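You operate a simulated robot arm through the tools that you are given. There is no shell and no other tool. Be economical: measure what you need, move in short steps, check, and stop when the job is done.

You run a simulated two-armed robot. Do the job below in one go: nothing can be reset, and whatever is moved stays where it is left.

Task
Press the seal flush and put the seal block in the blue tray.
Fine: use the seal press, hold it while you swing its arm, leave the arm clear. Where these are worked on the way, their far stop is far enough and under half their travel is too little: arm of the seal press.
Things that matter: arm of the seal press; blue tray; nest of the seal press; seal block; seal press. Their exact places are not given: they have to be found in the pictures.

It is judged by the outcome, as a careful person would: the job done as asked, and still so three seconds after it is handed in. It fails if anything else is knocked over, pushed out of place, dropped, spilled or broken. Lids that push on must go on centred and level and be pressed home; caps that screw on are set level and turned clockwise until they are tight.

Robot
Two 7-joint arms with two-finger parallel grippers on one trunk, on a base that drives. Base frame: it is fixed to the floor where the robot stands at the start and does not move with it; the origin is under the middle of the robot, x ahead of it, y to its left, z up; the surface under the hand at the start is at about z = 860. Readings come in mm, rad, newtons and seconds.
The left shoulder is at the start at [50, 177, 1129], the right one opposite. With the tool pointing down near the work surface each hand reaches from about 220 to 700 mm from the robot's upright axis, wherever it stands, measured 20 degrees to its own side. Places, roughly: arm of the seal press [500, 300, 900]; blue tray [500, 900, 900]; nest of the seal press [500, 400, 900]. Payload 3.43 kg a hand.
Tool frame (each hand has its own): the origin (TCP) lies between the finger pads and is the grasp point; the fingertips stand 34 mm ahead of it; z points along the fingers, y is the line along which they close. The gripper opens to 128 mm. The fingers are 24 mm wide and 12 mm thick; the gripper's body (48 by 130 mm) begins 96 mm behind the TCP.
Orientation is told as [roll, pitch, yaw] about the base's x, y, z axes, in that order, counted from this pose: with the fingers straight down and closing along the base's y, the tool's x points along the base's -x, its y along +y and its z along -z.

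Tools
- The arms move only by the tool send_rows. It takes "left_deltas", "right_deltas" or both (then of equal length, played together; a hand with none holds still); each is a list of rows, each a list of 7 numbers: the shift along the base's x, y, z in units of 150 mm (1.0 is 150 mm), then the turn, a rotation vector about the base's x, y, z in units of 60 degrees (1.0 is 60 degrees), then the gripper command, from -1 (shut) to 1 (fully open), values between in proportion. In form: [[x, y, z, wx, wy, wz, grip], ...]. A call has 1 to 20 rows; each row is the pose to reach, as a shift and turn from the pose commanded when the call began. A call with a number of a shift or a turn outside -1 to 1 is refused whole. Each row takes 0.2 s and may step no farther than 50 mm and 0.15 rad from the row before; otherwise, or with a gripper value out of range, the whole call is refused. A pose out of reach is approached as far as the arm can. The call stops where the force on the tool passes 40 N (or 10 N more than at its start, if that is more) or the arm is blocked; 0.2 s more then pass. The fingers move at their own pace (about 108 mm/s each) and stop on an object; they squeeze with about 27 N. The grip force told is the motor's: it shows also when the fingers shut on nothing. Time passes only in rows, and 0.2 s behind the last, so rows that repeat a pose let the fingers close. It gives the time, the measured TCP pose, the force on the tool (base axes), the opening and the grip force at its end, in the units of the frame above (readings bear some noise), with the torque about the TCP (base axes, N m) and any sound that the robot's microphone picked up.
- Cameras (640 x 400 px; columns grow to the right, rows downward): "scene" is now at [150.2, 39.1, 1302.2]; the picture's right is [0.44, -0.90, 0.00], its down [-0.43, -0.21, -0.88] and it looks along [0.79, 0.38, -0.47] (base axes); focal length 214 px, centre (320, 200). "left" rides on the left gripper at [76, 11, -160] in its tool frame; the picture's right is [-0.15, 0.99, 0.00], its down [-0.88, -0.13, -0.46] and it looks along [-0.45, -0.07, 0.89] (tool axes); focal length 234 px, centre (320, 200). "right" rides on the right gripper at [76, -11, -160] in its tool frame; the picture's right is [0.15, 0.99, 0.00], its down [-0.88, 0.13, -0.46] and it looks along [-0.45, 0.07, 0.89] (tool axes); focal length 234 px, centre (320, 200).
- camera(camera): a new picture of that camera. It takes no simulated time.
- move_column(by): slides the trunk up (or, below 0, down) by that many mm; the arms and the scene camera ride with it, the base frame stays. It gives what a move gives, with no picture.
- roll_base(legs): drives the robot by 1 to 6 legs, each [ahead, turn to the left] in mm and rad, along the robot's own axes; the way and the turn of a leg run together, so that a leg with both is an arc; at most 1500 mm and 3.142 rad a leg. The arms and the cameras ride along, it lands a little off, and it stops where it bumps. It gives what a move gives.
- head_to(pan, tilt): turns the head with the scene camera to pan (to the left, within 1.396 rad either way) and tilt (down, from -0.506 to 1.204), counted from straight ahead of the robot. It gives what a move gives.
- probe_pixels(camera, pixels): for up to 12 pixels [column, row] of the newest picture of that camera ("zoom" is the newest enlarged one), the place [x, y, z] in the base frame of the surface seen there, good to about 3 mm. It takes no simulated time.
- close_up(camera, box): a new picture of the part [left, top, right, bottom] of that camera's present view, enlarged. It takes no simulated time.
- finish_job(): hands the job in; it is judged then, once.

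Work in short steps. Measure before you move; look again where a grasp or a placing could have gone wrong, and mend it. You have 80 turns and 78 pictures in all, those below and enlarged ones among them. Open the grippers and draw the arms clear of the work before you hand the job in, unless the task says otherwise; then end with one line.

The tools are called after "Call:" as a command line: name --argument value ..., lists and objects as JSON in quotes. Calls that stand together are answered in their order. send_rows: Moves the arms, as the interface text tells. Its arguments: {"type":"object","properties":{"left_deltas":{"type":"array"},"right_deltas":{"type":"array"}},"required":[]} The other tools are called the same way: move_column (by) slides the trunk up or down; roll_base (legs) drives the base; head_to (pan, tilt) turns the head that bears the scene camera; camera (camera) takes a picture; probe_pixels (camera, pixels) gives the place of the surface under pixels of a picture; close_up (camera, box) takes an enlarged picture of a part of a camera's view; finish_job () hands the job in.

At the start:

```text
time_s: 0.0
left_tool_pos: [288.0, 334.0, 1115.7]
left_ee_rot: [0.0, -0.001, -0.001]
left_contact_force: [-0.6, 1.0, 0.1]
left_ft_torque: [0.01, -0.01, -0.03]
left_grip_width: 127.7
left_grasp_force: 0.0
right_tool_pos: [305.3, 10.9, 1191.8]
right_ee_rot: [0.002, 0.0, 0.002]
right_contact_force: [0.5, 0.3, -0.2]
right_ft_torque: [-0.05, -0.02, -0.01]
right_grip_width: 128.1
right_grasp_force: 0.0
trunk travel left (down, up): [-300.0, 101.0]
robot x, y, heading: [-1.2, 0.0, -0.003]
head pan, tilt: [0.452, 0.494]
```

scene: 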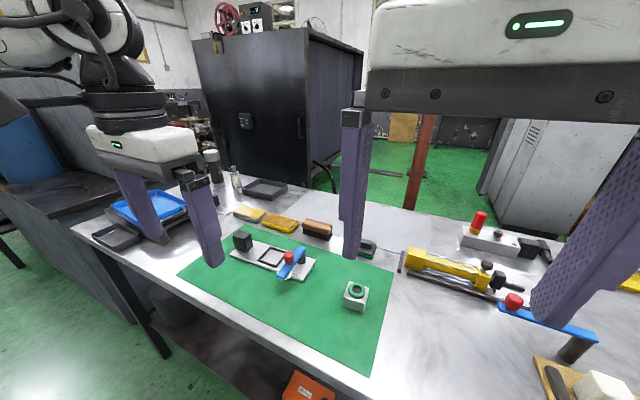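
right: 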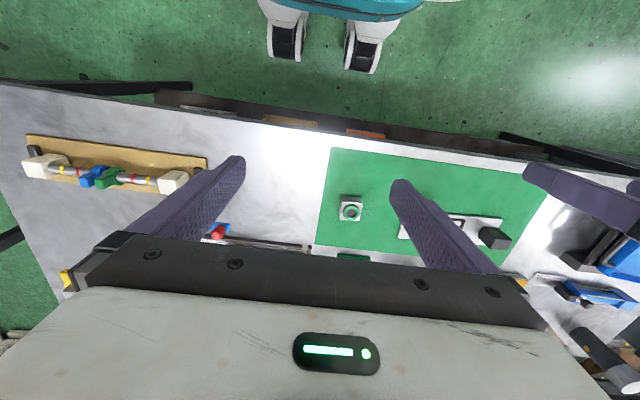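
left: 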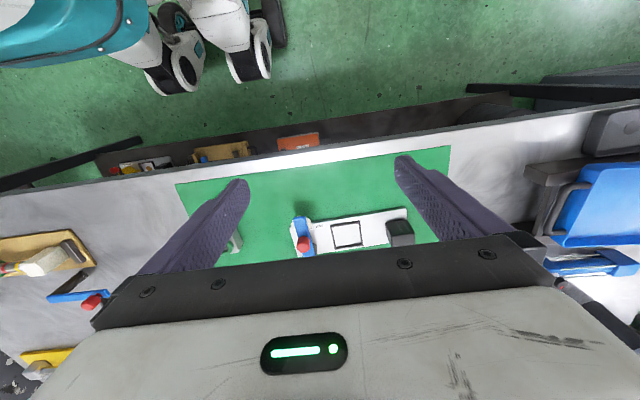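

The picture shows the press plate at about (275,260) with its blue arm at (290,262), and the seal block at (355,295). I'll enlarge both.

Call:
close_up --camera "scene" --box '[220, 220, 380, 320]'

Call:
close_up --camera "left" --box '[220, 180, 440, 290]'

Call:
probe_pixels --camera "scene" --pixels '[[355, 286], [355, 304], [290, 258], [300, 252], [282, 273], [271, 256], [242, 236], [312, 264], [240, 246], [150, 205], [115, 235], [300, 310]]'

```text
4.00 times, centred on (300, 270) of scene
```

zoom: 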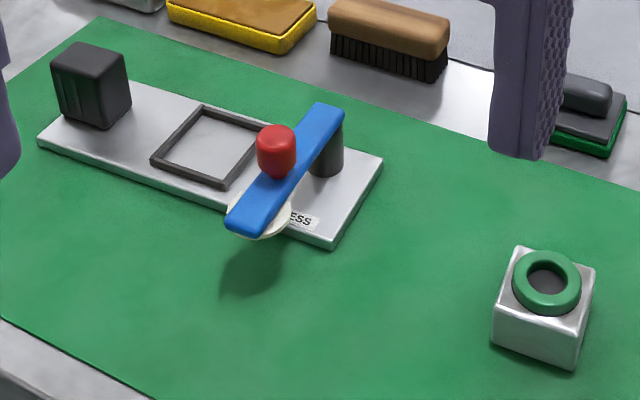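

```text
2.91 times, centred on (330, 235) of left
```

zoom: 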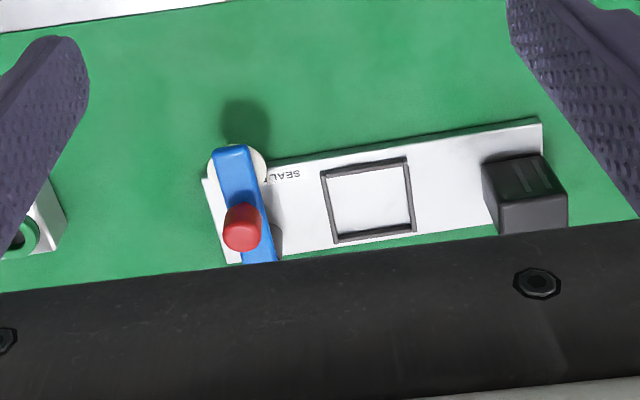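

```text
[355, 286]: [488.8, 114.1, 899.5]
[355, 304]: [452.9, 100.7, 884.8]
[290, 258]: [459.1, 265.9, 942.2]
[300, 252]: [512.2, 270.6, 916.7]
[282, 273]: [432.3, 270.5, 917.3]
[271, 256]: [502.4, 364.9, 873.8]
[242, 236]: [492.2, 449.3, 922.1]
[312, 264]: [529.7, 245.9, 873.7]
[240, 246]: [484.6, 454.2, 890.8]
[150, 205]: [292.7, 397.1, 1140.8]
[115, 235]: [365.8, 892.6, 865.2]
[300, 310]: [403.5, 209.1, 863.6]
```

The block is near (470,105) and the nest near (495,365). I'll look more closely for the orientation of the block, nest and arm.

Call:
close_up --camera "right" --box '[320, 185, 400, 235]'

Call:
probe_pixels --camera "zoom" --pixels '[[160, 90], [320, 90], [180, 280], [320, 280], [240, 200], [245, 130], [100, 300]]'

Call:
close_up --camera "scene" --box '[270, 235, 326, 270]'

Call:
close_up --camera "scene" --box '[220, 225, 316, 285]'

Call:
probe_pixels --camera "zoom" --pixels '[[70, 160], [555, 265], [470, 400], [205, 245], [310, 150], [395, 185], [345, 285], [450, 160], [540, 155], [410, 280], [380, 380], [500, 240]]'

```text
8.00 times, centred on (360, 210) of right
```

zoom: 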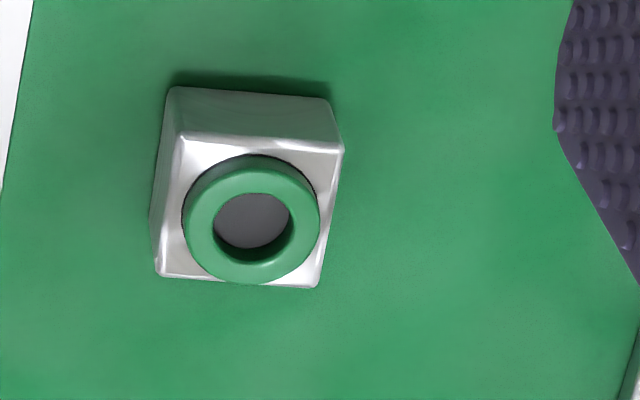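

```text
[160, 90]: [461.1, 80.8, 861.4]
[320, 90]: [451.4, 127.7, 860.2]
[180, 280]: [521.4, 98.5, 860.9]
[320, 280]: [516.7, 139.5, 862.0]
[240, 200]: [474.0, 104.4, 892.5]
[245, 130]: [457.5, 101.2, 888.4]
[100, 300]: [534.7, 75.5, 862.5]
```

```text
11.43 times, centred on (298, 252) of scene
```

zoom: 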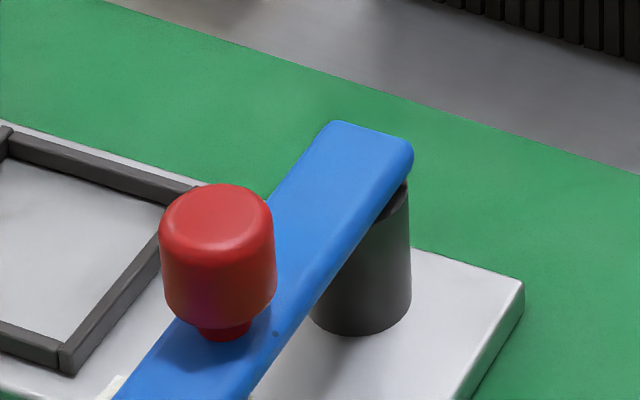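

```text
6.67 times, centred on (268, 255) of scene
```

zoom: 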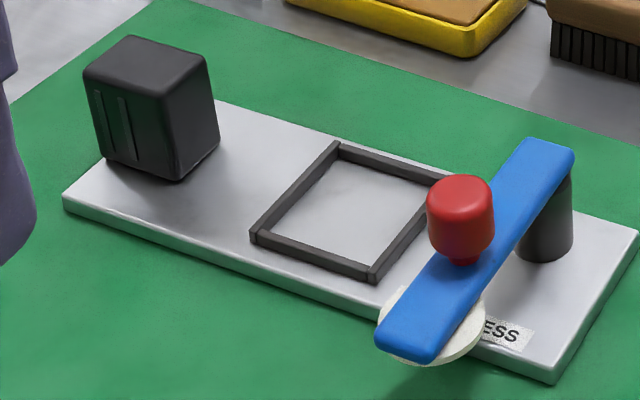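

```text
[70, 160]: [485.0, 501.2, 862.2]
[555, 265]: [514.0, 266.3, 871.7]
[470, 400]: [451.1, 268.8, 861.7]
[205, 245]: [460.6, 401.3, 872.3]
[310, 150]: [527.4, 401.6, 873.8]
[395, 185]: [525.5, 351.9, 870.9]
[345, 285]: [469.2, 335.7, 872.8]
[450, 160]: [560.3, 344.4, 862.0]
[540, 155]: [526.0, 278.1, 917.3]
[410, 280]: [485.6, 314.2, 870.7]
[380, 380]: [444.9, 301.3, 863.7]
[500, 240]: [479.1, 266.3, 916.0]
```

Probing nest inner corners, the black hold block, then the seal block's edges.

Call:
probe_pixels --camera "zoom" --pixels '[[342, 168], [276, 230], [366, 258], [425, 195], [130, 42], [90, 74], [160, 95], [203, 60], [465, 190], [400, 340], [420, 352], [480, 310]]'

Call:
close_up --camera "scene" --box '[331, 275, 379, 305]'

```text
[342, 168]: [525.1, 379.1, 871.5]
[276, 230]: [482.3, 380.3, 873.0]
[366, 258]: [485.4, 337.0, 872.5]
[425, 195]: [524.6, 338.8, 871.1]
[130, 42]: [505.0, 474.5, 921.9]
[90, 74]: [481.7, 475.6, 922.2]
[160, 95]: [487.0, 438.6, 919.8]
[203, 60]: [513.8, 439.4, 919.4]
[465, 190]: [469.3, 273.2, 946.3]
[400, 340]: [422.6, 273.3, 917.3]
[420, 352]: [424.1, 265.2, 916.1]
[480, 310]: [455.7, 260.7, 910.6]
```

```text
13.33 times, centred on (355, 290) of scene
```

zoom: 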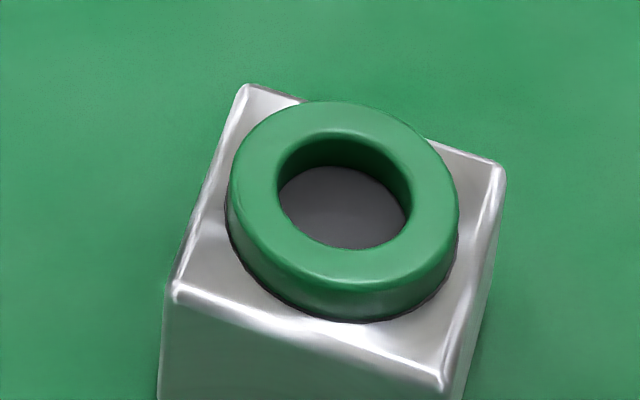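

Call:
probe_pixels --camera "zoom" --pixels '[[250, 92], [180, 285], [435, 378], [495, 172], [310, 325], [460, 260], [245, 190], [345, 260], [250, 200], [440, 200], [340, 115], [205, 240]]'

```text
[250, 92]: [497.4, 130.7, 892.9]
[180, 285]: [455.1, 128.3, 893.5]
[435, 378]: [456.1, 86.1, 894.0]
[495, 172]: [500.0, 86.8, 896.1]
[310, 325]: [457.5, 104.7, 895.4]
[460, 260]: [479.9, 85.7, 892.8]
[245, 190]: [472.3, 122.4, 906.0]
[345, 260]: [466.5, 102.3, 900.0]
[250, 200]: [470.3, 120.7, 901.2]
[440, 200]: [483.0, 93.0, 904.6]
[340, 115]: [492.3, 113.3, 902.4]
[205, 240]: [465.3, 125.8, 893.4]
```

The block is about 44 mm square, centred near (477,108), yaw ≈ 2°. The press would be too far for the right hand, so I turn the robot left to face it, then look again.

Call:
roll_base --legs '[[0, 0.5]]'

Call:
head_to --pan 0.0 --tilt 0.9

Call:
camera --camera "scene"

Call:
camera --camera "left"

```text
time_s: 1.8
left_tool_pos: [90.7, 430.9, 1115.3]
left_ee_rot: [0.0, -0.001, 0.503]
left_contact_force: [0.1, -0.6, -0.2]
left_ft_torque: [-0.04, -0.01, 0.0]
left_grip_width: 128.2
left_grasp_force: 0.1
right_tool_pos: [261.1, 157.0, 1191.1]
right_ee_rot: [0.0, 0.0, 0.504]
right_contact_force: [-0.7, 0.0, 1.1]
right_ft_torque: [-0.02, 0.01, 0.0]
right_grip_width: 127.9
right_grasp_force: 0.1
trunk travel left (down, up): [-300.0, 101.0]
robot x, y, heading: [2.4, 3.0, 0.503]
head pan, tilt: [0.452, 0.494]
```

```text
time_s: 2.7
left_tool_pos: [90.1, 431.0, 1115.6]
left_ee_rot: [0.0, 0.0, 0.503]
left_contact_force: [0.2, 0.3, -0.4]
left_ft_torque: [0.0, -0.02, 0.0]
left_grip_width: 127.9
left_grasp_force: 0.0
right_tool_pos: [264.4, 155.1, 1191.5]
right_ee_rot: [0.003, 0.005, 0.509]
right_contact_force: [58.3, -26.6, -30.3]
right_ft_torque: [6.18, 8.31, 4.53]
right_grip_width: 127.9
right_grasp_force: 0.2
trunk travel left (down, up): [-300.0, 101.0]
robot x, y, heading: [-0.5, -1.4, 0.502]
head pan, tilt: [0.0, 0.901]
```

```text
68 pictures are left
```

scene: 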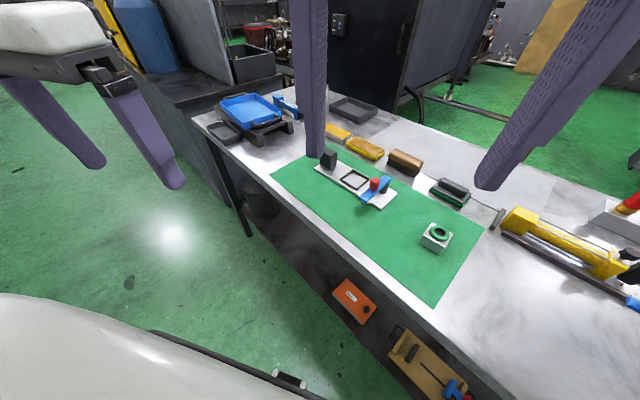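

```text
67 pictures are left
```

left: 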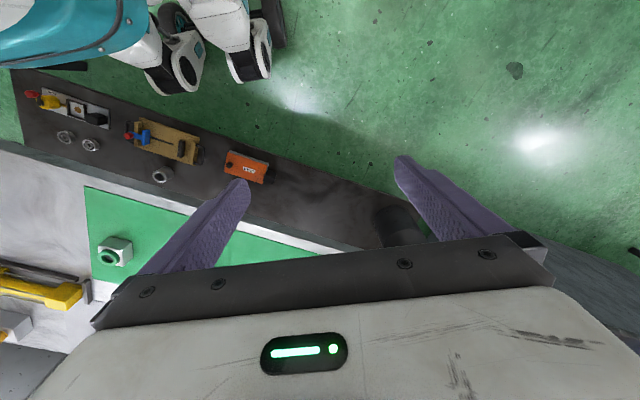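

The head bumped the right hand (58 N), so I move that hand out and down a little. I also measure the table edge and tray.

Call:
send_rows --right_deltas '[[0.15, 0.0, -0.1, 0, 0, 0, 1], [0.3, 0.0, -0.3, 0, 0, 0, 1], [0.5, -0.1, -0.5, 0, 0, 0, 1]]'

Call:
probe_pixels --camera "scene" --pixels '[[225, 150], [320, 230], [420, 310], [262, 185], [382, 278], [350, 320], [245, 108], [225, 100], [258, 122], [278, 108], [240, 96], [247, 130]]'

Call:
camera --camera "scene"

```text
time_s: 3.5
left_tool_pos: [91.6, 431.1, 1116.2]
left_ee_rot: [0.0, 0.0, 0.504]
left_contact_force: [0.0, -0.1, 0.1]
left_ft_torque: [0.02, 0.03, 0.0]
left_grip_width: 127.9
left_grasp_force: 0.0
right_tool_pos: [336.2, 139.9, 1117.0]
right_ee_rot: [0.001, 0.001, 0.503]
right_contact_force: [-0.1, -1.1, 0.1]
right_ft_torque: [0.03, 0.03, -0.02]
right_grip_width: 128.1
right_grasp_force: 0.1
trunk travel left (down, up): [-300.0, 101.0]
robot x, y, heading: [-2.9, 0.6, 0.507]
head pan, tilt: [0.0, 0.901]
```

```text
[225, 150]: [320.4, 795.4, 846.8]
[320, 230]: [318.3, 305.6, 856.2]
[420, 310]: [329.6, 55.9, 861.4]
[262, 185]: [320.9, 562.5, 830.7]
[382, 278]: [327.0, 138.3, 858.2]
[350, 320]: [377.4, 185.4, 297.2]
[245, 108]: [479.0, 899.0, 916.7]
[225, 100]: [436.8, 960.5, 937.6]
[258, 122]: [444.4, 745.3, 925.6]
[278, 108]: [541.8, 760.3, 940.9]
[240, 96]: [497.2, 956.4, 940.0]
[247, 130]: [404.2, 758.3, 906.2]
```

```text
66 pictures are left
```

scene: 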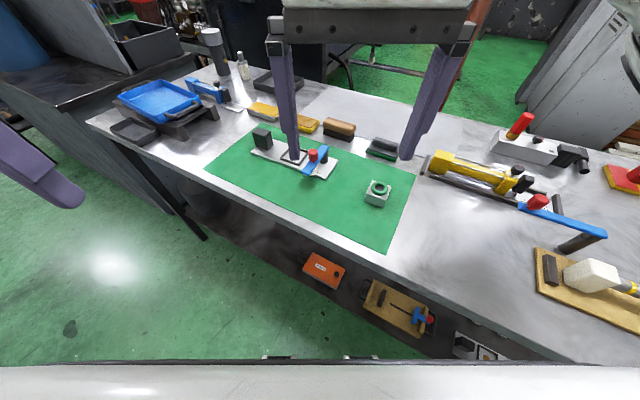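

Table front edge is at x≈320 and the tray floor is around (480,870,917). I check the robot's foot extents before creeping ahead.

Call:
probe_pixels --camera "left" --pixels '[[180, 85], [250, 70], [150, 70], [270, 40], [130, 40], [60, 130], [200, 30], [100, 55]]'

```text
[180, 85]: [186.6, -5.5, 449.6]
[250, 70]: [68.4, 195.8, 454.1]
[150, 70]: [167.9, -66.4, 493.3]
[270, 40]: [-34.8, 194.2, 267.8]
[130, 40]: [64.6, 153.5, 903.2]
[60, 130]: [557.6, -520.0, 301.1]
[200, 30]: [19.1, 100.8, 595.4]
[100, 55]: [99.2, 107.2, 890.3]
```

The body reaches only to about x≈190, so I have room for a 70 mm creep ahead.

Call:
roll_base --legs '[[70, 0.0]]'

Call:
camera --camera "right"

```text
time_s: 4.5
left_tool_pos: [151.6, 465.6, 1116.0]
left_ee_rot: [-0.001, 0.001, 0.505]
left_contact_force: [0.1, 0.4, 0.4]
left_ft_torque: [-0.04, 0.02, 0.01]
left_grip_width: 127.8
left_grasp_force: 0.2
right_tool_pos: [396.9, 174.4, 1116.8]
right_ee_rot: [0.001, 0.0, 0.505]
right_contact_force: [0.0, -1.1, 0.6]
right_ft_torque: [-0.01, 0.04, -0.01]
right_grip_width: 128.1
right_grasp_force: 0.0
trunk travel left (down, up): [-300.0, 101.0]
robot x, y, heading: [60.9, 32.3, 0.504]
head pan, tilt: [0.0, 0.901]
```

```text
65 pictures are left
```

right: 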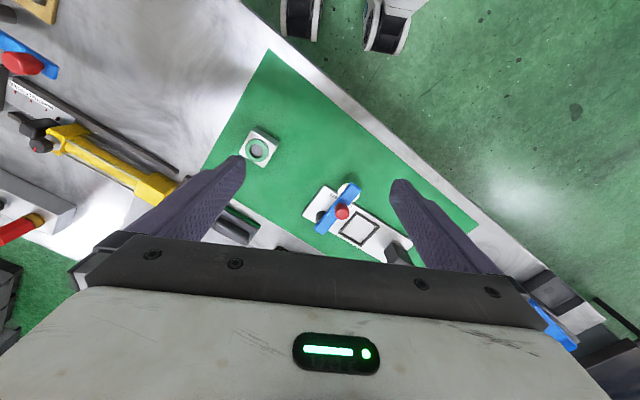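

The right camera sees the press and the block from above; I zoom in for measurements.

Call:
close_up --camera "right" --box '[300, 180, 412, 250]'

Call:
close_up --camera "right" --box '[226, 125, 290, 165]'

```text
5.71 times, centred on (356, 215) of right
```

zoom: 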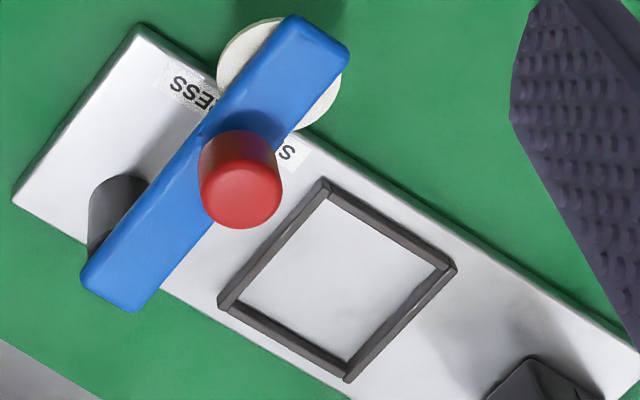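

```text
10.00 times, centred on (258, 145) of right
```

zoom: 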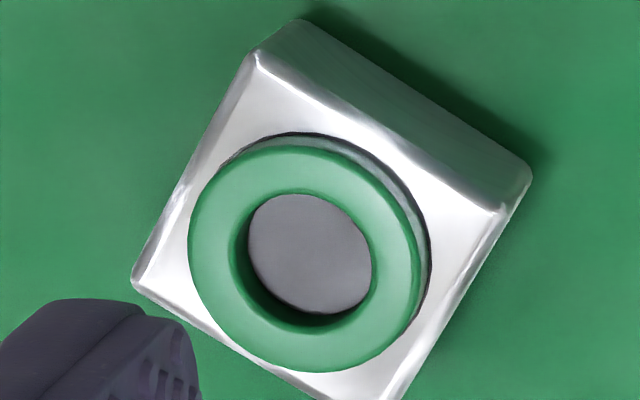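

Probing block corners and the press features (nest frame, knob, arm ends).

Call:
probe_pixels --camera "zoom" --pixels '[[258, 62], [500, 205], [145, 275], [380, 385], [310, 255], [310, 170], [200, 250], [400, 270], [320, 360]]'

Call:
probe_pixels --camera "right" --pixels '[[356.4, 212.2], [379.3, 226.4], [360.9, 246.1], [338.7, 232.7], [357.4, 216], [375.5, 227], [360.2, 241.8], [342, 214.6], [317, 230.5], [322, 232], [353, 184.5], [359.5, 190]]'

```text
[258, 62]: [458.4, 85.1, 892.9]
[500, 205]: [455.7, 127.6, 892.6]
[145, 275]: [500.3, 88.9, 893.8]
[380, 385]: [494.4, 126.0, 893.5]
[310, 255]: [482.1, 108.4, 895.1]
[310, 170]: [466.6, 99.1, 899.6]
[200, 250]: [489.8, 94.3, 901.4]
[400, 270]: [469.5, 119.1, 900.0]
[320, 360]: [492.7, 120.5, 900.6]
```

```text
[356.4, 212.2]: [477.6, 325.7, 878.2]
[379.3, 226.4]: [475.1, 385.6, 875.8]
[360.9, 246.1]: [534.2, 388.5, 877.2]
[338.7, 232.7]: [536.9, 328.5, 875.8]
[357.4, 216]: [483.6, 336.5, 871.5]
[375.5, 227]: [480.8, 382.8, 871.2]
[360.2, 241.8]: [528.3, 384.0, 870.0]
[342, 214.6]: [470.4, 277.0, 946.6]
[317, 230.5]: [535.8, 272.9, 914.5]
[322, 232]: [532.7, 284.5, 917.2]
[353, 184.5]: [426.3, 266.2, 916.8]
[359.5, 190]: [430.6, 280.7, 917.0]
```

Nest centre ≈ (506,357), yaw ≈ 2.5°, inner ≈ 48 mm; block centre ≈ (478,108), yaw ≈ 3°. I bring the right hand above the block, aligned.

Call:
send_rows --right_deltas '[[0.13, -0.11, -0.1, 0, 0, -0.11, 1], [0.27, -0.22, -0.25, 0, 0, -0.22, 1], [0.41, -0.33, -0.4, 0, 0, -0.33, 1], [0.541, -0.441, -0.55, 0, 0, -0.4345, 1], [0.541, -0.441, -0.75, 0, 0, -0.4345, 1], [0.541, -0.441, -0.845, 0, 0, -0.4345, 1]]'

Call:
camera --camera "right"

Call:
camera --camera "scene"

```text
time_s: 5.9
left_tool_pos: [151.2, 464.4, 1115.9]
left_ee_rot: [0.0, 0.0, 0.503]
left_contact_force: [-0.7, 0.3, -0.3]
left_ft_torque: [-0.01, 0.01, 0.0]
left_grip_width: 127.9
left_grasp_force: 0.0
right_tool_pos: [477.2, 107.4, 990.8]
right_ee_rot: [0.002, -0.001, 0.048]
right_contact_force: [0.5, -0.6, -0.4]
right_ft_torque: [0.02, 0.0, 0.0]
right_grip_width: 127.8
right_grasp_force: 0.0
trunk travel left (down, up): [-300.0, 101.0]
robot x, y, heading: [59.4, 34.3, 0.502]
head pan, tilt: [0.0, 0.901]
```

```text
62 pictures are left
```

right: 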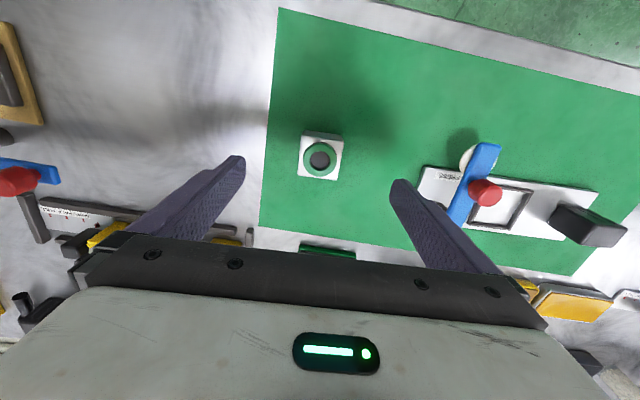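

```text
61 pictures are left
```

scene: 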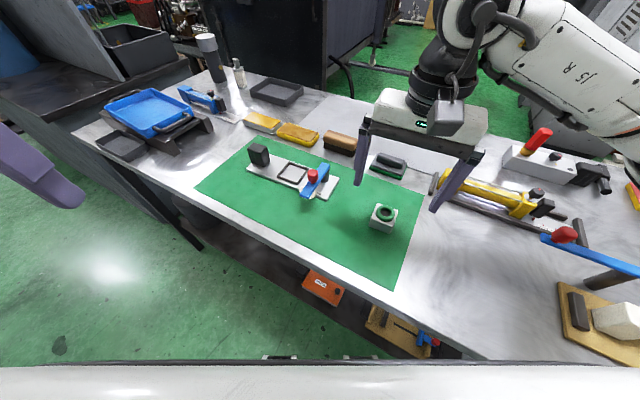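

The block lies midway between the open fingers. Descend to TCP z≈903 and close.

Call:
send_rows --right_deltas '[[0, 0, -0.25, 0, 0, 0, 1], [0, 0, -0.45, 0, 0, 0, 1], [0, 0, -0.58, 0, 0, 0, 1], [0, 0, -0.58, 0, 0, 0, 0.2], [0, 0, -0.58, 0, 0, 0, -0.2], [0, 0, -0.58, 0, 0, 0, -0.5], [0, 0, -0.58, 0, 0, 0, -1], [0, 0, -0.58, 0, 0, 0, -1]]'

Call:
close_up --camera "right" --box '[230, 80, 410, 240]'

```text
time_s: 7.7
left_tool_pos: [150.8, 464.9, 1116.2]
left_ee_rot: [0.0, 0.001, 0.504]
left_contact_force: [0.2, -1.1, -0.5]
left_ft_torque: [0.03, -0.01, 0.0]
left_grip_width: 128.2
left_grasp_force: 0.0
right_tool_pos: [478.3, 107.7, 904.8]
right_ee_rot: [0.001, -0.001, 0.048]
right_contact_force: [-0.5, 0.8, 0.8]
right_ft_torque: [-0.01, 0.02, -0.02]
right_grip_width: 47.3
right_grasp_force: 27.6
trunk travel left (down, up): [-300.0, 101.0]
robot x, y, heading: [61.7, 29.0, 0.502]
head pan, tilt: [0.0, 0.901]
```

```text
2.50 times, centred on (320, 160) of right
```

zoom: 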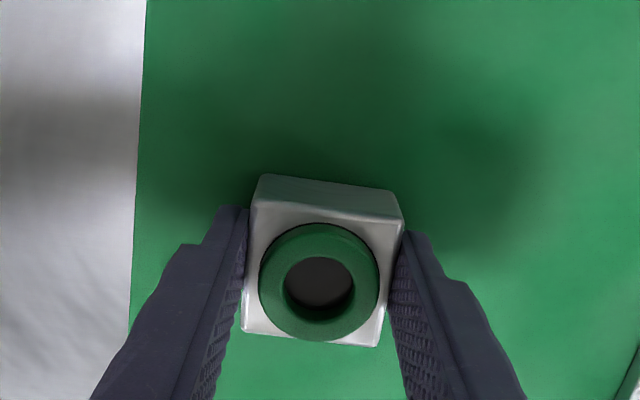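

Gripped at 47 mm. Lift 30 mm and check the block's place in the hand by probing its top.

Call:
send_rows --right_deltas '[[0, 0, 0.1, 0, 0, 0, -1], [0, 0, 0.3, 0, 0, 0, -1], [0, 0, 0.5, 0, 0, 0, -1]]'

Call:
close_up --camera "right" --box '[280, 140, 360, 190]'

```text
time_s: 8.5
left_tool_pos: [151.2, 464.9, 1115.8]
left_ee_rot: [0.001, 0.002, 0.505]
left_contact_force: [0.4, -0.1, -0.6]
left_ft_torque: [0.0, 0.01, -0.01]
left_grip_width: 128.0
left_grasp_force: 0.0
right_tool_pos: [478.2, 108.6, 978.0]
right_ee_rot: [0.001, 0.002, 0.05]
right_contact_force: [-0.9, 0.2, 0.2]
right_ft_torque: [0.03, 0.01, 0.01]
right_grip_width: 0.0
right_grasp_force: 26.7
trunk travel left (down, up): [-300.0, 101.0]
robot x, y, heading: [62.5, 32.8, 0.508]
head pan, tilt: [0.0, 0.901]
```

```text
8.00 times, centred on (320, 165) of right
```

zoom: 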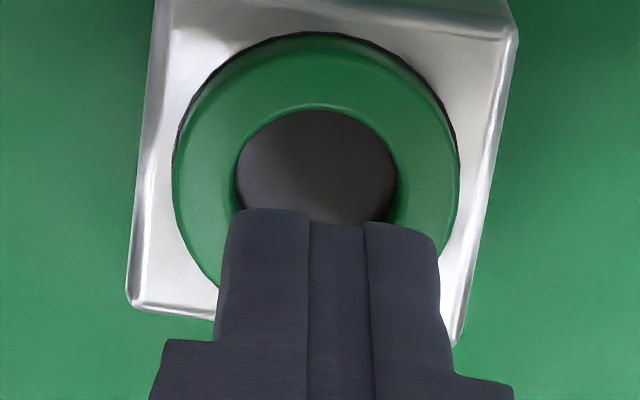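

The fingers are shut on nothing; the block slipped out. I look at how it stands now.

Call:
send_rows --right_deltas '[[0, 0, 0.05, 0, 0, 0, 0], [0, 0, 0.1, 0, 0, 0, 1], [0, 0, 0.1, 0, 0, 0, 1]]'

Call:
close_up --camera "right" --box '[270, 110, 370, 210]'

Call:
close_up --camera "scene" --box '[340, 180, 436, 240]'

Call:
probe_pixels --camera "zoom" --pixels '[[290, 170], [250, 290], [370, 300], [300, 220]]'

```text
time_s: 9.3
left_tool_pos: [151.3, 464.2, 1116.4]
left_ee_rot: [0.0, 0.0, 0.505]
left_contact_force: [0.1, 1.2, 0.6]
left_ft_torque: [0.02, 0.02, -0.02]
left_grip_width: 127.7
left_grasp_force: 0.0
right_tool_pos: [476.8, 107.0, 992.5]
right_ee_rot: [0.002, 0.0, 0.047]
right_contact_force: [0.0, -0.1, -0.4]
right_ft_torque: [-0.01, -0.01, 0.01]
right_grip_width: 128.0
right_grasp_force: 0.2
trunk travel left (down, up): [-300.0, 101.0]
robot x, y, heading: [59.2, 31.9, 0.504]
head pan, tilt: [0.0, 0.901]
```

```text
4.00 times, centred on (320, 160) of right
```

zoom: 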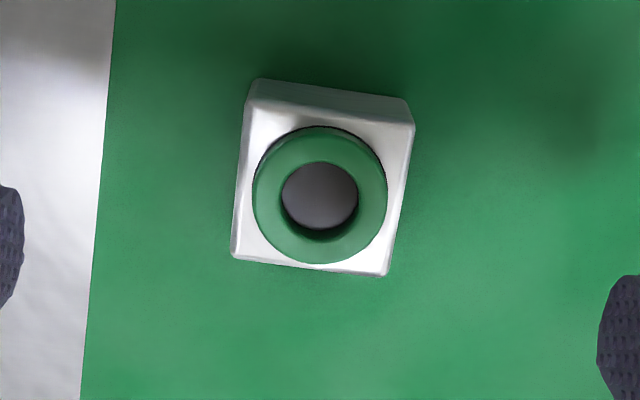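

```text
6.67 times, centred on (388, 210) of scene
```

zoom: 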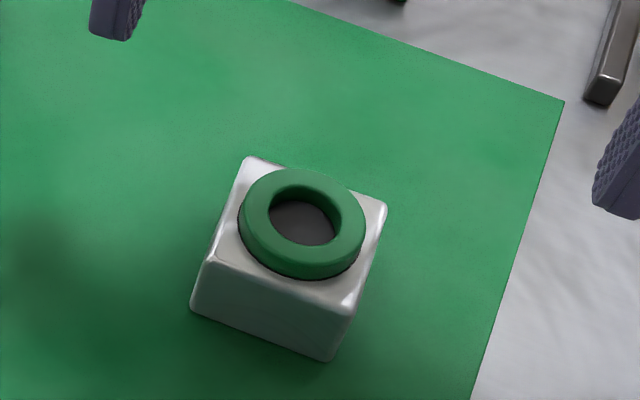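

```text
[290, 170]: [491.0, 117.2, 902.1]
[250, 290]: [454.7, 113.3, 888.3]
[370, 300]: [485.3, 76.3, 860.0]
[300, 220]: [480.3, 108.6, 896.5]
```

The block is unmoved and upright. I regrip a bit lower (tips ~5 mm above the mat), wait longer, and lift slowly.

Call:
send_rows --right_deltas '[[0, 0, -0.25, 0, 0, 0, 1], [0, 0, -0.45, 0, 0, 0, 0.2], [0, 0, -0.59, 0, 0, 0, 0], [0, 0, -0.62, 0, 0, 0, -0.1], [0, 0, -0.62, 0, 0, 0, -1], [0, 0, -0.62, 0, 0, 0, -1], [0, 0, -0.62, 0, 0, 0, -1], [0, 0, -0.62, 0, 0, 0, -1], [0, 0, -0.62, 0, 0, 0, -1]]'

Call:
send_rows --right_deltas '[[0, 0, 0.01, 0, 0, 0, -1], [0, 0, 0.02, 0, 0, 0, -1], [0, 0, 0.03, 0, 0, 0, -1], [0, 0, 0.04, 0, 0, 0, -1]]'

Call:
close_up --camera "right" --box '[230, 80, 410, 240]'

```text
time_s: 11.3
left_tool_pos: [151.1, 465.0, 1115.0]
left_ee_rot: [0.001, 0.0, 0.505]
left_contact_force: [0.3, 0.7, -0.2]
left_ft_torque: [-0.02, 0.02, 0.02]
left_grip_width: 128.1
left_grasp_force: 0.0
right_tool_pos: [477.8, 106.7, 899.9]
right_ee_rot: [0.001, 0.001, 0.048]
right_contact_force: [-1.0, 0.7, 1.9]
right_ft_torque: [0.04, -0.03, 0.01]
right_grip_width: 47.4
right_grasp_force: 26.8
trunk travel left (down, up): [-300.0, 101.0]
robot x, y, heading: [63.7, 32.2, 0.509]
head pan, tilt: [0.0, 0.901]
```

```text
time_s: 12.3
left_tool_pos: [151.1, 464.3, 1116.6]
left_ee_rot: [-0.002, 0.001, 0.504]
left_contact_force: [-0.3, 0.2, 0.1]
left_ft_torque: [-0.02, 0.06, -0.01]
left_grip_width: 128.2
left_grasp_force: 0.0
right_tool_pos: [477.1, 107.7, 906.7]
right_ee_rot: [0.002, -0.001, 0.05]
right_contact_force: [-0.8, -0.3, -1.9]
right_ft_torque: [0.01, -0.05, -0.01]
right_grip_width: 47.5
right_grasp_force: 27.0
trunk travel left (down, up): [-300.0, 101.0]
robot x, y, heading: [63.8, 28.3, 0.505]
head pan, tilt: [0.0, 0.901]
```

```text
2.50 times, centred on (320, 160) of right
```

zoom: 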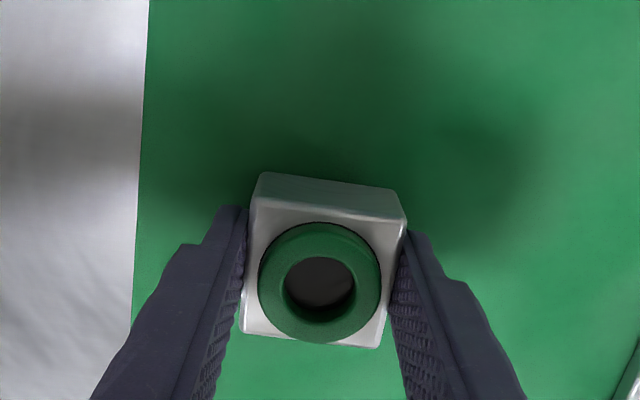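

The load reading shifted by −2 to −4 N, so the block may be riding. Continue lifting slowly and check.

Call:
send_rows --right_deltas '[[0, 0, 0.02, 0, 0, 0, -1], [0, 0, 0.05, 0, 0, 0, -1], [0, 0, 0.08, 0, 0, 0, -1], [0, 0, 0.12, 0, 0, 0, -1], [0, 0, 0.16, 0, 0, 0, -1], [0, 0, 0.2, 0, 0, 0, -1]]'

Call:
close_up --camera "scene" --box '[340, 150, 436, 240]'

```text
time_s: 13.7
left_tool_pos: [151.7, 465.8, 1116.3]
left_ee_rot: [0.0, 0.0, 0.503]
left_contact_force: [0.2, -0.7, -0.3]
left_ft_torque: [-0.01, 0.04, -0.02]
left_grip_width: 127.9
left_grasp_force: 0.1
right_tool_pos: [476.4, 108.7, 936.2]
right_ee_rot: [0.0, -0.001, 0.048]
right_contact_force: [-0.5, 0.1, -1.1]
right_ft_torque: [0.03, 0.03, 0.03]
right_grip_width: 47.4
right_grasp_force: 26.6
trunk travel left (down, up): [-300.0, 101.0]
robot x, y, heading: [59.7, 36.4, 0.501]
head pan, tilt: [0.0, 0.901]
```

```text
4.44 times, centred on (388, 195) of scene
```

zoom: 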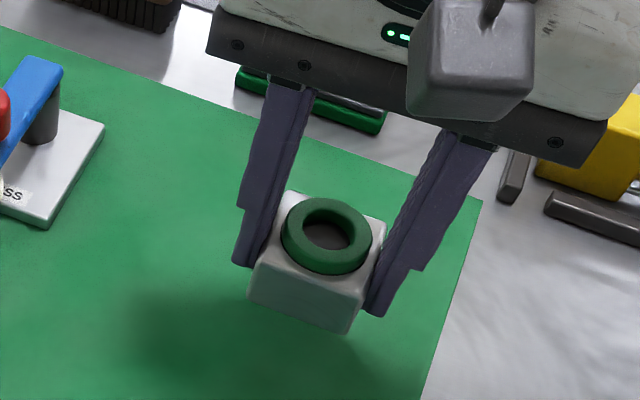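

Block is held. Raise slowly to clear the knob (946) and measure the block's centre in the hand.

Call:
send_rows --right_deltas '[[0, 0, 0.05, 0, 0, 0, -1], [0, 0, 0.12, 0, 0, 0, -1], [0, 0, 0.2, 0, 0, 0, -1], [0, 0, 0.28, 0, 0, 0, -1], [0, 0, 0.36, 0, 0, 0, -1], [0, 0, 0.44, 0, 0, 0, -1], [0, 0, 0.5, 0, 0, 0, -1]]'

Call:
close_up --camera "right" --box '[280, 140, 360, 190]'

Call:
probe_pixels --camera "zoom" --pixels '[[170, 60], [480, 85], [145, 320], [420, 350], [320, 200], [320, 90], [320, 130], [320, 330], [200, 200], [440, 220]]'

```text
time_s: 15.3
left_tool_pos: [150.5, 464.7, 1116.8]
left_ee_rot: [-0.001, 0.001, 0.504]
left_contact_force: [0.1, -0.8, -0.7]
left_ft_torque: [-0.02, -0.02, 0.0]
left_grip_width: 128.0
left_grasp_force: 0.1
right_tool_pos: [476.6, 108.3, 1013.0]
right_ee_rot: [0.001, 0.001, 0.047]
right_contact_force: [0.5, -1.0, -2.5]
right_ft_torque: [-0.01, -0.01, 0.01]
right_grip_width: 47.1
right_grasp_force: 26.6
trunk travel left (down, up): [-300.0, 101.0]
robot x, y, heading: [63.7, 33.9, 0.505]
head pan, tilt: [0.0, 0.901]
```

```text
8.00 times, centred on (320, 165) of right
```

zoom: 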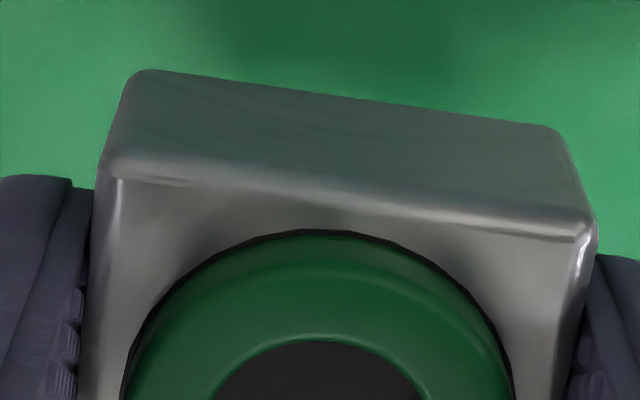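

```text
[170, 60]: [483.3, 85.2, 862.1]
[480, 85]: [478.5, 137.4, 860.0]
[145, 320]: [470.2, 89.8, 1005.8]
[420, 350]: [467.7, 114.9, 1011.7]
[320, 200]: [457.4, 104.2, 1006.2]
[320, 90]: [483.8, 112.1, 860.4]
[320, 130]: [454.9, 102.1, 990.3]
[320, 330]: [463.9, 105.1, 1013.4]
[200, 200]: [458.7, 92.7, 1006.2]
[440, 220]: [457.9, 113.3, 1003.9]
```

I zoom to include the whole block top to fix its centre versus the TCP.

Call:
close_up --camera "right" --box '[270, 150, 382, 220]'

Call:
probe_pixels --camera "zoom" --pixels '[[170, 75], [300, 75], [440, 100], [160, 310], [200, 315], [260, 322], [310, 330], [350, 337], [380, 345], [165, 220], [415, 240], [285, 215]]'

```text
5.71 times, centred on (326, 185) of right
```

zoom: 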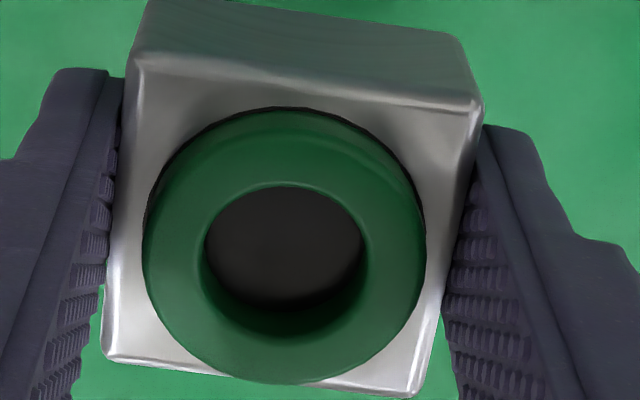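

```text
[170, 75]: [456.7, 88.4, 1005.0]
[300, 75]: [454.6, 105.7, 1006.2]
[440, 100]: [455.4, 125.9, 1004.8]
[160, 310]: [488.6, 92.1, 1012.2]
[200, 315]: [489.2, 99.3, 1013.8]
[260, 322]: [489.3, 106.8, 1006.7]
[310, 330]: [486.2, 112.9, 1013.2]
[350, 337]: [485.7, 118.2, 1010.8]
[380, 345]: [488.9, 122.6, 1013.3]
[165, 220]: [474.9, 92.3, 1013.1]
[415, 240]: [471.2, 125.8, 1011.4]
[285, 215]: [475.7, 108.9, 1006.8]
```

Probe the rear corners and edges.

Call:
probe_pixels --camera "zoom" --pixels '[[112, 350], [125, 357], [395, 388], [408, 390], [145, 60], [475, 105], [108, 300], [470, 150], [140, 75], [225, 375]]'

```text
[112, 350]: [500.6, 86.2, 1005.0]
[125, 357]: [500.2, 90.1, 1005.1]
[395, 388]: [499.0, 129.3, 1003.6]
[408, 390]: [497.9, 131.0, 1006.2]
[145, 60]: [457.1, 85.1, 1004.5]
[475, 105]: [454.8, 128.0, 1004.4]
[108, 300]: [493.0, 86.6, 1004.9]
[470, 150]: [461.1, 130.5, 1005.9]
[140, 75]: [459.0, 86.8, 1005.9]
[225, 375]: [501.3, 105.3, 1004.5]
```

Block centre coincides with the TCP to within 1 mm; bottom ≈ 41 mm below TCP. Carry it over the nest in two slow calls.

Call:
send_rows --right_deltas '[[0.01, 0.08, 0, 0, 0, 0, -1], [0.03, 0.23, 0, 0, 0, 0, -1], [0.05, 0.38, 0, 0, 0, 0, -1], [0.07, 0.53, 0, 0, 0, 0, -1], [0.085, 0.68, 0, 0, 0, 0, -1], [0.095, 0.831, 0, 0, 0, 0, -1]]'

Call:
send_rows --right_deltas '[[0.02, 0.15, 0, 0, 0, 0, -1], [0.04, 0.3, 0, 0, 0, 0, -1], [0.06, 0.45, 0, 0, 0, 0, -1], [0.08, 0.6, 0, 0, 0, 0, -1], [0.09, 0.75, 0, 0, 0, 0, -1], [0.096, 0.831, 0, 0, 0, 0, -1], [0.096, 0.831, 0, 0, 0, 0, -1]]'

Call:
camera --camera "scene"

Call:
camera --camera "right"

```text
time_s: 16.7
left_tool_pos: [152.2, 465.0, 1115.7]
left_ee_rot: [0.0, -0.001, 0.504]
left_contact_force: [0.3, 0.5, 0.9]
left_ft_torque: [0.02, -0.02, 0.01]
left_grip_width: 128.0
left_grasp_force: 0.1
right_tool_pos: [490.5, 232.1, 1012.8]
right_ee_rot: [0.0, 0.0, 0.049]
right_contact_force: [0.0, 0.0, -0.5]
right_ft_torque: [0.02, 0.0, 0.02]
right_grip_width: 47.3
right_grasp_force: 27.1
trunk travel left (down, up): [-300.0, 101.0]
robot x, y, heading: [57.2, 30.7, 0.51]
head pan, tilt: [0.0, 0.901]
```

```text
time_s: 18.3
left_tool_pos: [151.2, 464.3, 1116.0]
left_ee_rot: [0.001, 0.0, 0.505]
left_contact_force: [-0.4, 0.3, 0.5]
left_ft_torque: [0.0, -0.03, -0.01]
left_grip_width: 128.1
left_grasp_force: 0.0
right_tool_pos: [505.0, 356.9, 1012.5]
right_ee_rot: [0.001, 0.0, 0.048]
right_contact_force: [-0.6, -0.1, -1.6]
right_ft_torque: [-0.01, 0.01, 0.04]
right_grip_width: 47.3
right_grasp_force: 26.8
trunk travel left (down, up): [-300.0, 101.0]
robot x, y, heading: [59.6, 36.0, 0.509]
head pan, tilt: [0.0, 0.901]
```

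```text
52 pictures are left
```

scene: 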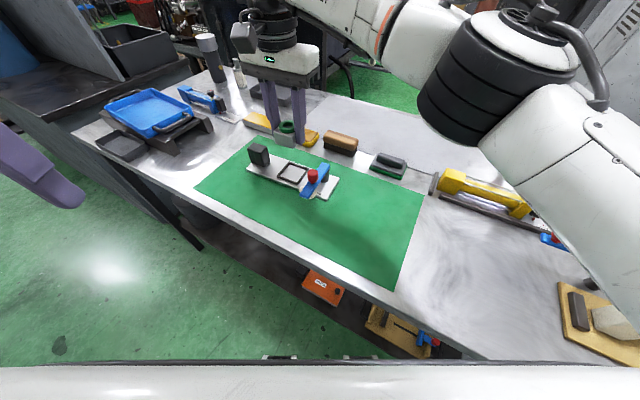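

```text
51 pictures are left
```

right: 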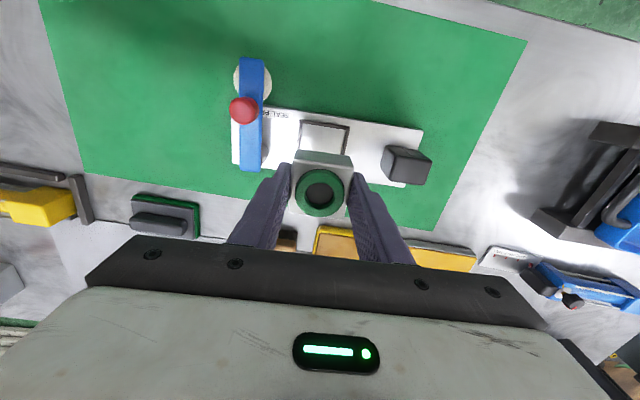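

Reached above the nest. I check the visible front of the nest frame (around (325,137)) again before lowering.

Call:
close_up --camera "right" --box '[285, 110, 365, 160]'

Call:
probe_pixels --camera "zoom" --pixels '[[125, 90], [300, 110], [510, 140], [115, 200], [140, 180], [490, 240], [300, 140], [475, 165], [150, 120]]'

```text
8.00 times, centred on (325, 135) of right
```

zoom: 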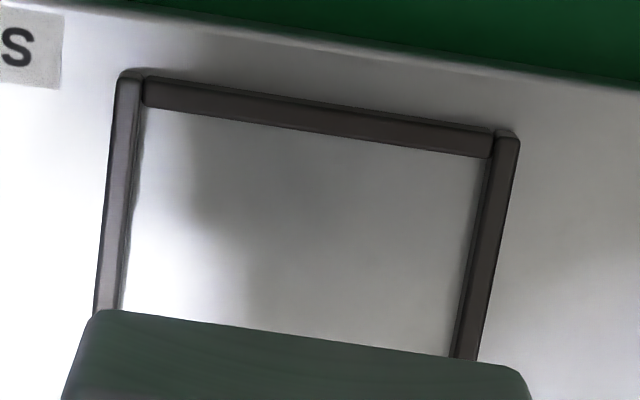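

```text
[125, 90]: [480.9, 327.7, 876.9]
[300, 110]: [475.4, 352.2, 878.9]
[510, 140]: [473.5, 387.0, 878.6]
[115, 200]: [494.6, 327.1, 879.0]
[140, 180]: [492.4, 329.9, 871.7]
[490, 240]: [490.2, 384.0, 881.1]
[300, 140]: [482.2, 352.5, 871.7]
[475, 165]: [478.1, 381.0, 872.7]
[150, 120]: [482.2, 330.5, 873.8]
```

Estimates agree to ~2 mm. Lower to just above the frame (TCP ≈ 924, bottom ≈ 883), nudging x by −1 mm, and inspect.

Call:
send_rows --right_deltas '[[-0.003, 0, -0.1, 0, 0, 0, -1], [-0.006, 0, -0.2, 0, 0, 0, -1], [-0.006, 0, -0.3, 0, 0, 0, -1], [-0.006, 0, -0.4, 0, 0, 0, -1], [-0.006, 0, -0.5, 0, 0, 0, -1], [-0.006, 0, -0.56, 0, 0, 0, -1], [-0.006, 0, -0.587, 0, 0, 0, -1]]'

Call:
close_up --camera "right" --box '[260, 110, 388, 190]'

Call:
close_up --camera "scene" --box '[260, 145, 324, 195]'

```text
time_s: 19.9
left_tool_pos: [151.6, 466.6, 1115.5]
left_ee_rot: [-0.001, 0.0, 0.505]
left_contact_force: [-0.2, 0.7, -0.6]
left_ft_torque: [0.0, 0.0, 0.01]
left_grip_width: 128.3
left_grasp_force: 0.2
right_tool_pos: [504.2, 357.4, 923.3]
right_ee_rot: [0.002, 0.0, 0.05]
right_contact_force: [-0.3, -0.3, -2.2]
right_ft_torque: [0.01, 0.0, 0.02]
right_grip_width: 47.6
right_grasp_force: 27.0
trunk travel left (down, up): [-300.0, 101.0]
robot x, y, heading: [60.0, 34.1, 0.504]
head pan, tilt: [0.0, 0.901]
```

```text
5.00 times, centred on (324, 150) of right
```

zoom: 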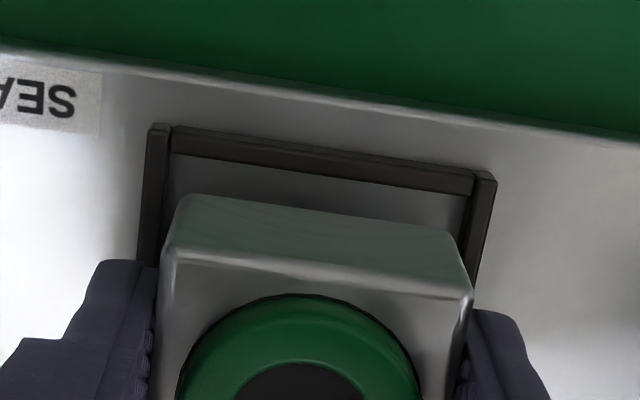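

```text
8.00 times, centred on (292, 170) of scene
```

zoom: 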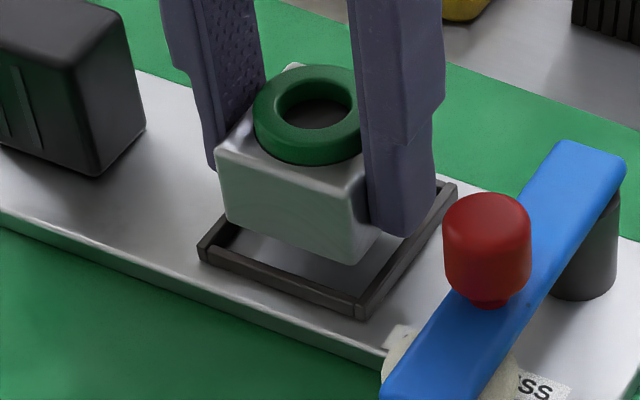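

Nearly aligned; side gaps look like about 3 mm left and 2 mm right. Probe for the front gap.

Call:
close_up --camera "right" --box '[284, 125, 364, 175]'

Call:
probe_pixels --camera "zoom" --pixels '[[320, 115], [320, 125], [320, 135], [320, 145], [320, 155], [320, 175], [320, 195], [320, 215], [320, 260], [90, 140], [100, 200], [560, 240]]'

```text
8.00 times, centred on (324, 150) of right
```

zoom: 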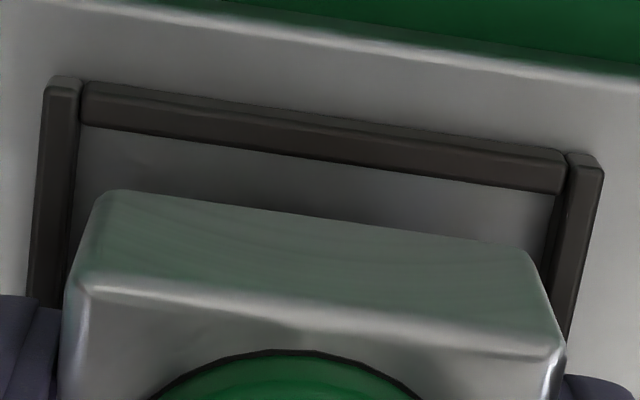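

```text
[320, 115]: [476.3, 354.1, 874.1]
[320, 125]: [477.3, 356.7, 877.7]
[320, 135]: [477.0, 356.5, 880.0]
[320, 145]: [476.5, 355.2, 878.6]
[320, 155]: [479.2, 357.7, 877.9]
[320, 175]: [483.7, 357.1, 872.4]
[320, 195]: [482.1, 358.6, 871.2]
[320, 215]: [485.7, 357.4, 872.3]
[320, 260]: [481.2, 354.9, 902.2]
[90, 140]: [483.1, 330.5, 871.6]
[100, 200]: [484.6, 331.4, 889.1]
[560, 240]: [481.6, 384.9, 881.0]
```

Front wall inner edge ≈ 480, block face ≈ 481: good. Shift −0.7 mm in y and lower to TCP ≈ 914 in small steps.

Call:
send_rows --right_deltas '[[0, -0.005, 0, 0, 0, 0, -1], [0, -0.005, -0.015, 0, 0, 0, -1], [0, -0.005, -0.03, 0, 0, 0, -1], [0, -0.005, -0.045, 0, 0, 0, -1], [0, -0.005, -0.06, 0, 0, 0, -1]]'

Call:
close_up --camera "scene" --box '[260, 145, 324, 195]'

Call:
close_up --camera "right" --box '[284, 125, 364, 175]'

```text
time_s: 21.1
left_tool_pos: [150.9, 464.8, 1114.7]
left_ee_rot: [0.001, 0.0, 0.504]
left_contact_force: [-0.1, 0.6, 0.9]
left_ft_torque: [-0.03, -0.02, 0.01]
left_grip_width: 128.0
left_grasp_force: 0.1
right_tool_pos: [503.8, 356.5, 913.2]
right_ee_rot: [0.002, -0.001, 0.049]
right_contact_force: [0.0, -0.1, -0.9]
right_ft_torque: [-0.02, 0.04, 0.02]
right_grip_width: 47.6
right_grasp_force: 27.1
trunk travel left (down, up): [-300.0, 101.0]
robot x, y, heading: [58.5, 33.0, 0.506]
head pan, tilt: [0.0, 0.901]
```

```text
8.00 times, centred on (292, 170) of scene
```

zoom: 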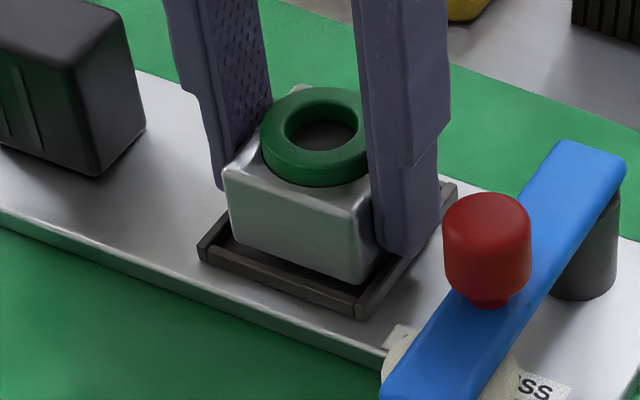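

```text
8.00 times, centred on (324, 150) of right
```

zoom: 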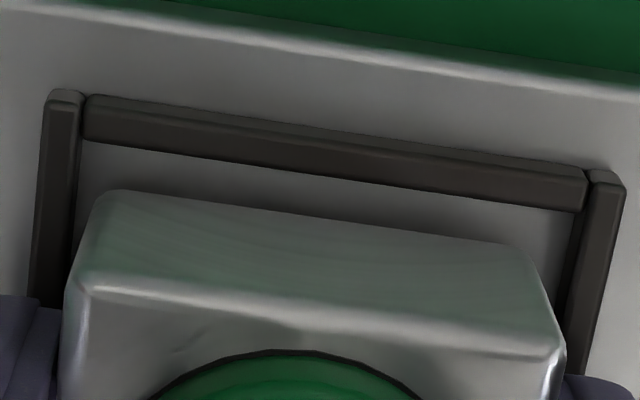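

No contact yet. Lower a few more mm in 1.5 mm steps until contact.

Call:
send_rows --right_deltas '[[0, 0, -0.01, 0, 0, 0, -1], [0, 0, -0.02, 0, 0, 0, -1], [0, 0, -0.03, 0, 0, 0, -1]]'

Call:
close_up --camera "right" --box '[284, 125, 364, 175]'

Call:
probe_pixels --camera "zoom" --pixels '[[320, 175], [320, 190], [320, 200], [320, 215], [320, 225], [320, 240], [320, 270], [320, 300], [320, 320]]'

```text
time_s: 21.9
left_tool_pos: [150.7, 463.6, 1116.4]
left_ee_rot: [0.0, -0.001, 0.505]
left_contact_force: [-0.1, 0.1, 0.3]
left_ft_torque: [0.0, 0.04, -0.02]
left_grip_width: 127.9
left_grasp_force: 0.1
right_tool_pos: [504.3, 356.4, 912.9]
right_ee_rot: [0.004, -0.003, 0.047]
right_contact_force: [2.0, 1.0, 18.3]
right_ft_torque: [-0.45, 0.02, 0.17]
right_grip_width: 47.5
right_grasp_force: 26.6
trunk travel left (down, up): [-300.0, 101.0]
robot x, y, heading: [60.0, 33.5, 0.508]
head pan, tilt: [0.0, 0.901]
```

```text
8.00 times, centred on (324, 150) of right
```

zoom: 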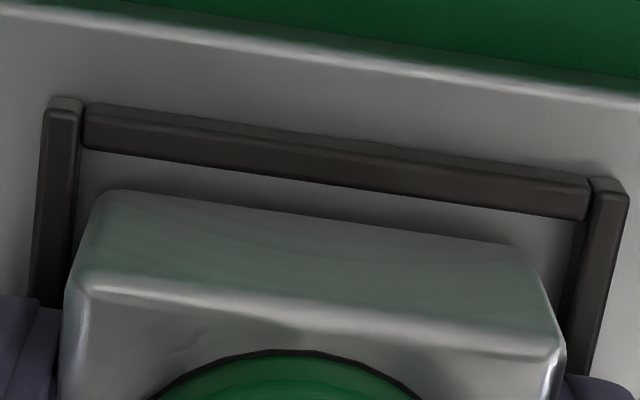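

```text
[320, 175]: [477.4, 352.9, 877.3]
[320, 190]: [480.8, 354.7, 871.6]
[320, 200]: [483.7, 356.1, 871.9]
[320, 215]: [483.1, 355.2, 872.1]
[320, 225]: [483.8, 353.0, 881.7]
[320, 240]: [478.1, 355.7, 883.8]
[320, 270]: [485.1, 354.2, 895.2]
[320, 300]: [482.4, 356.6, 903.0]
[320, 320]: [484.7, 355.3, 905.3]
```

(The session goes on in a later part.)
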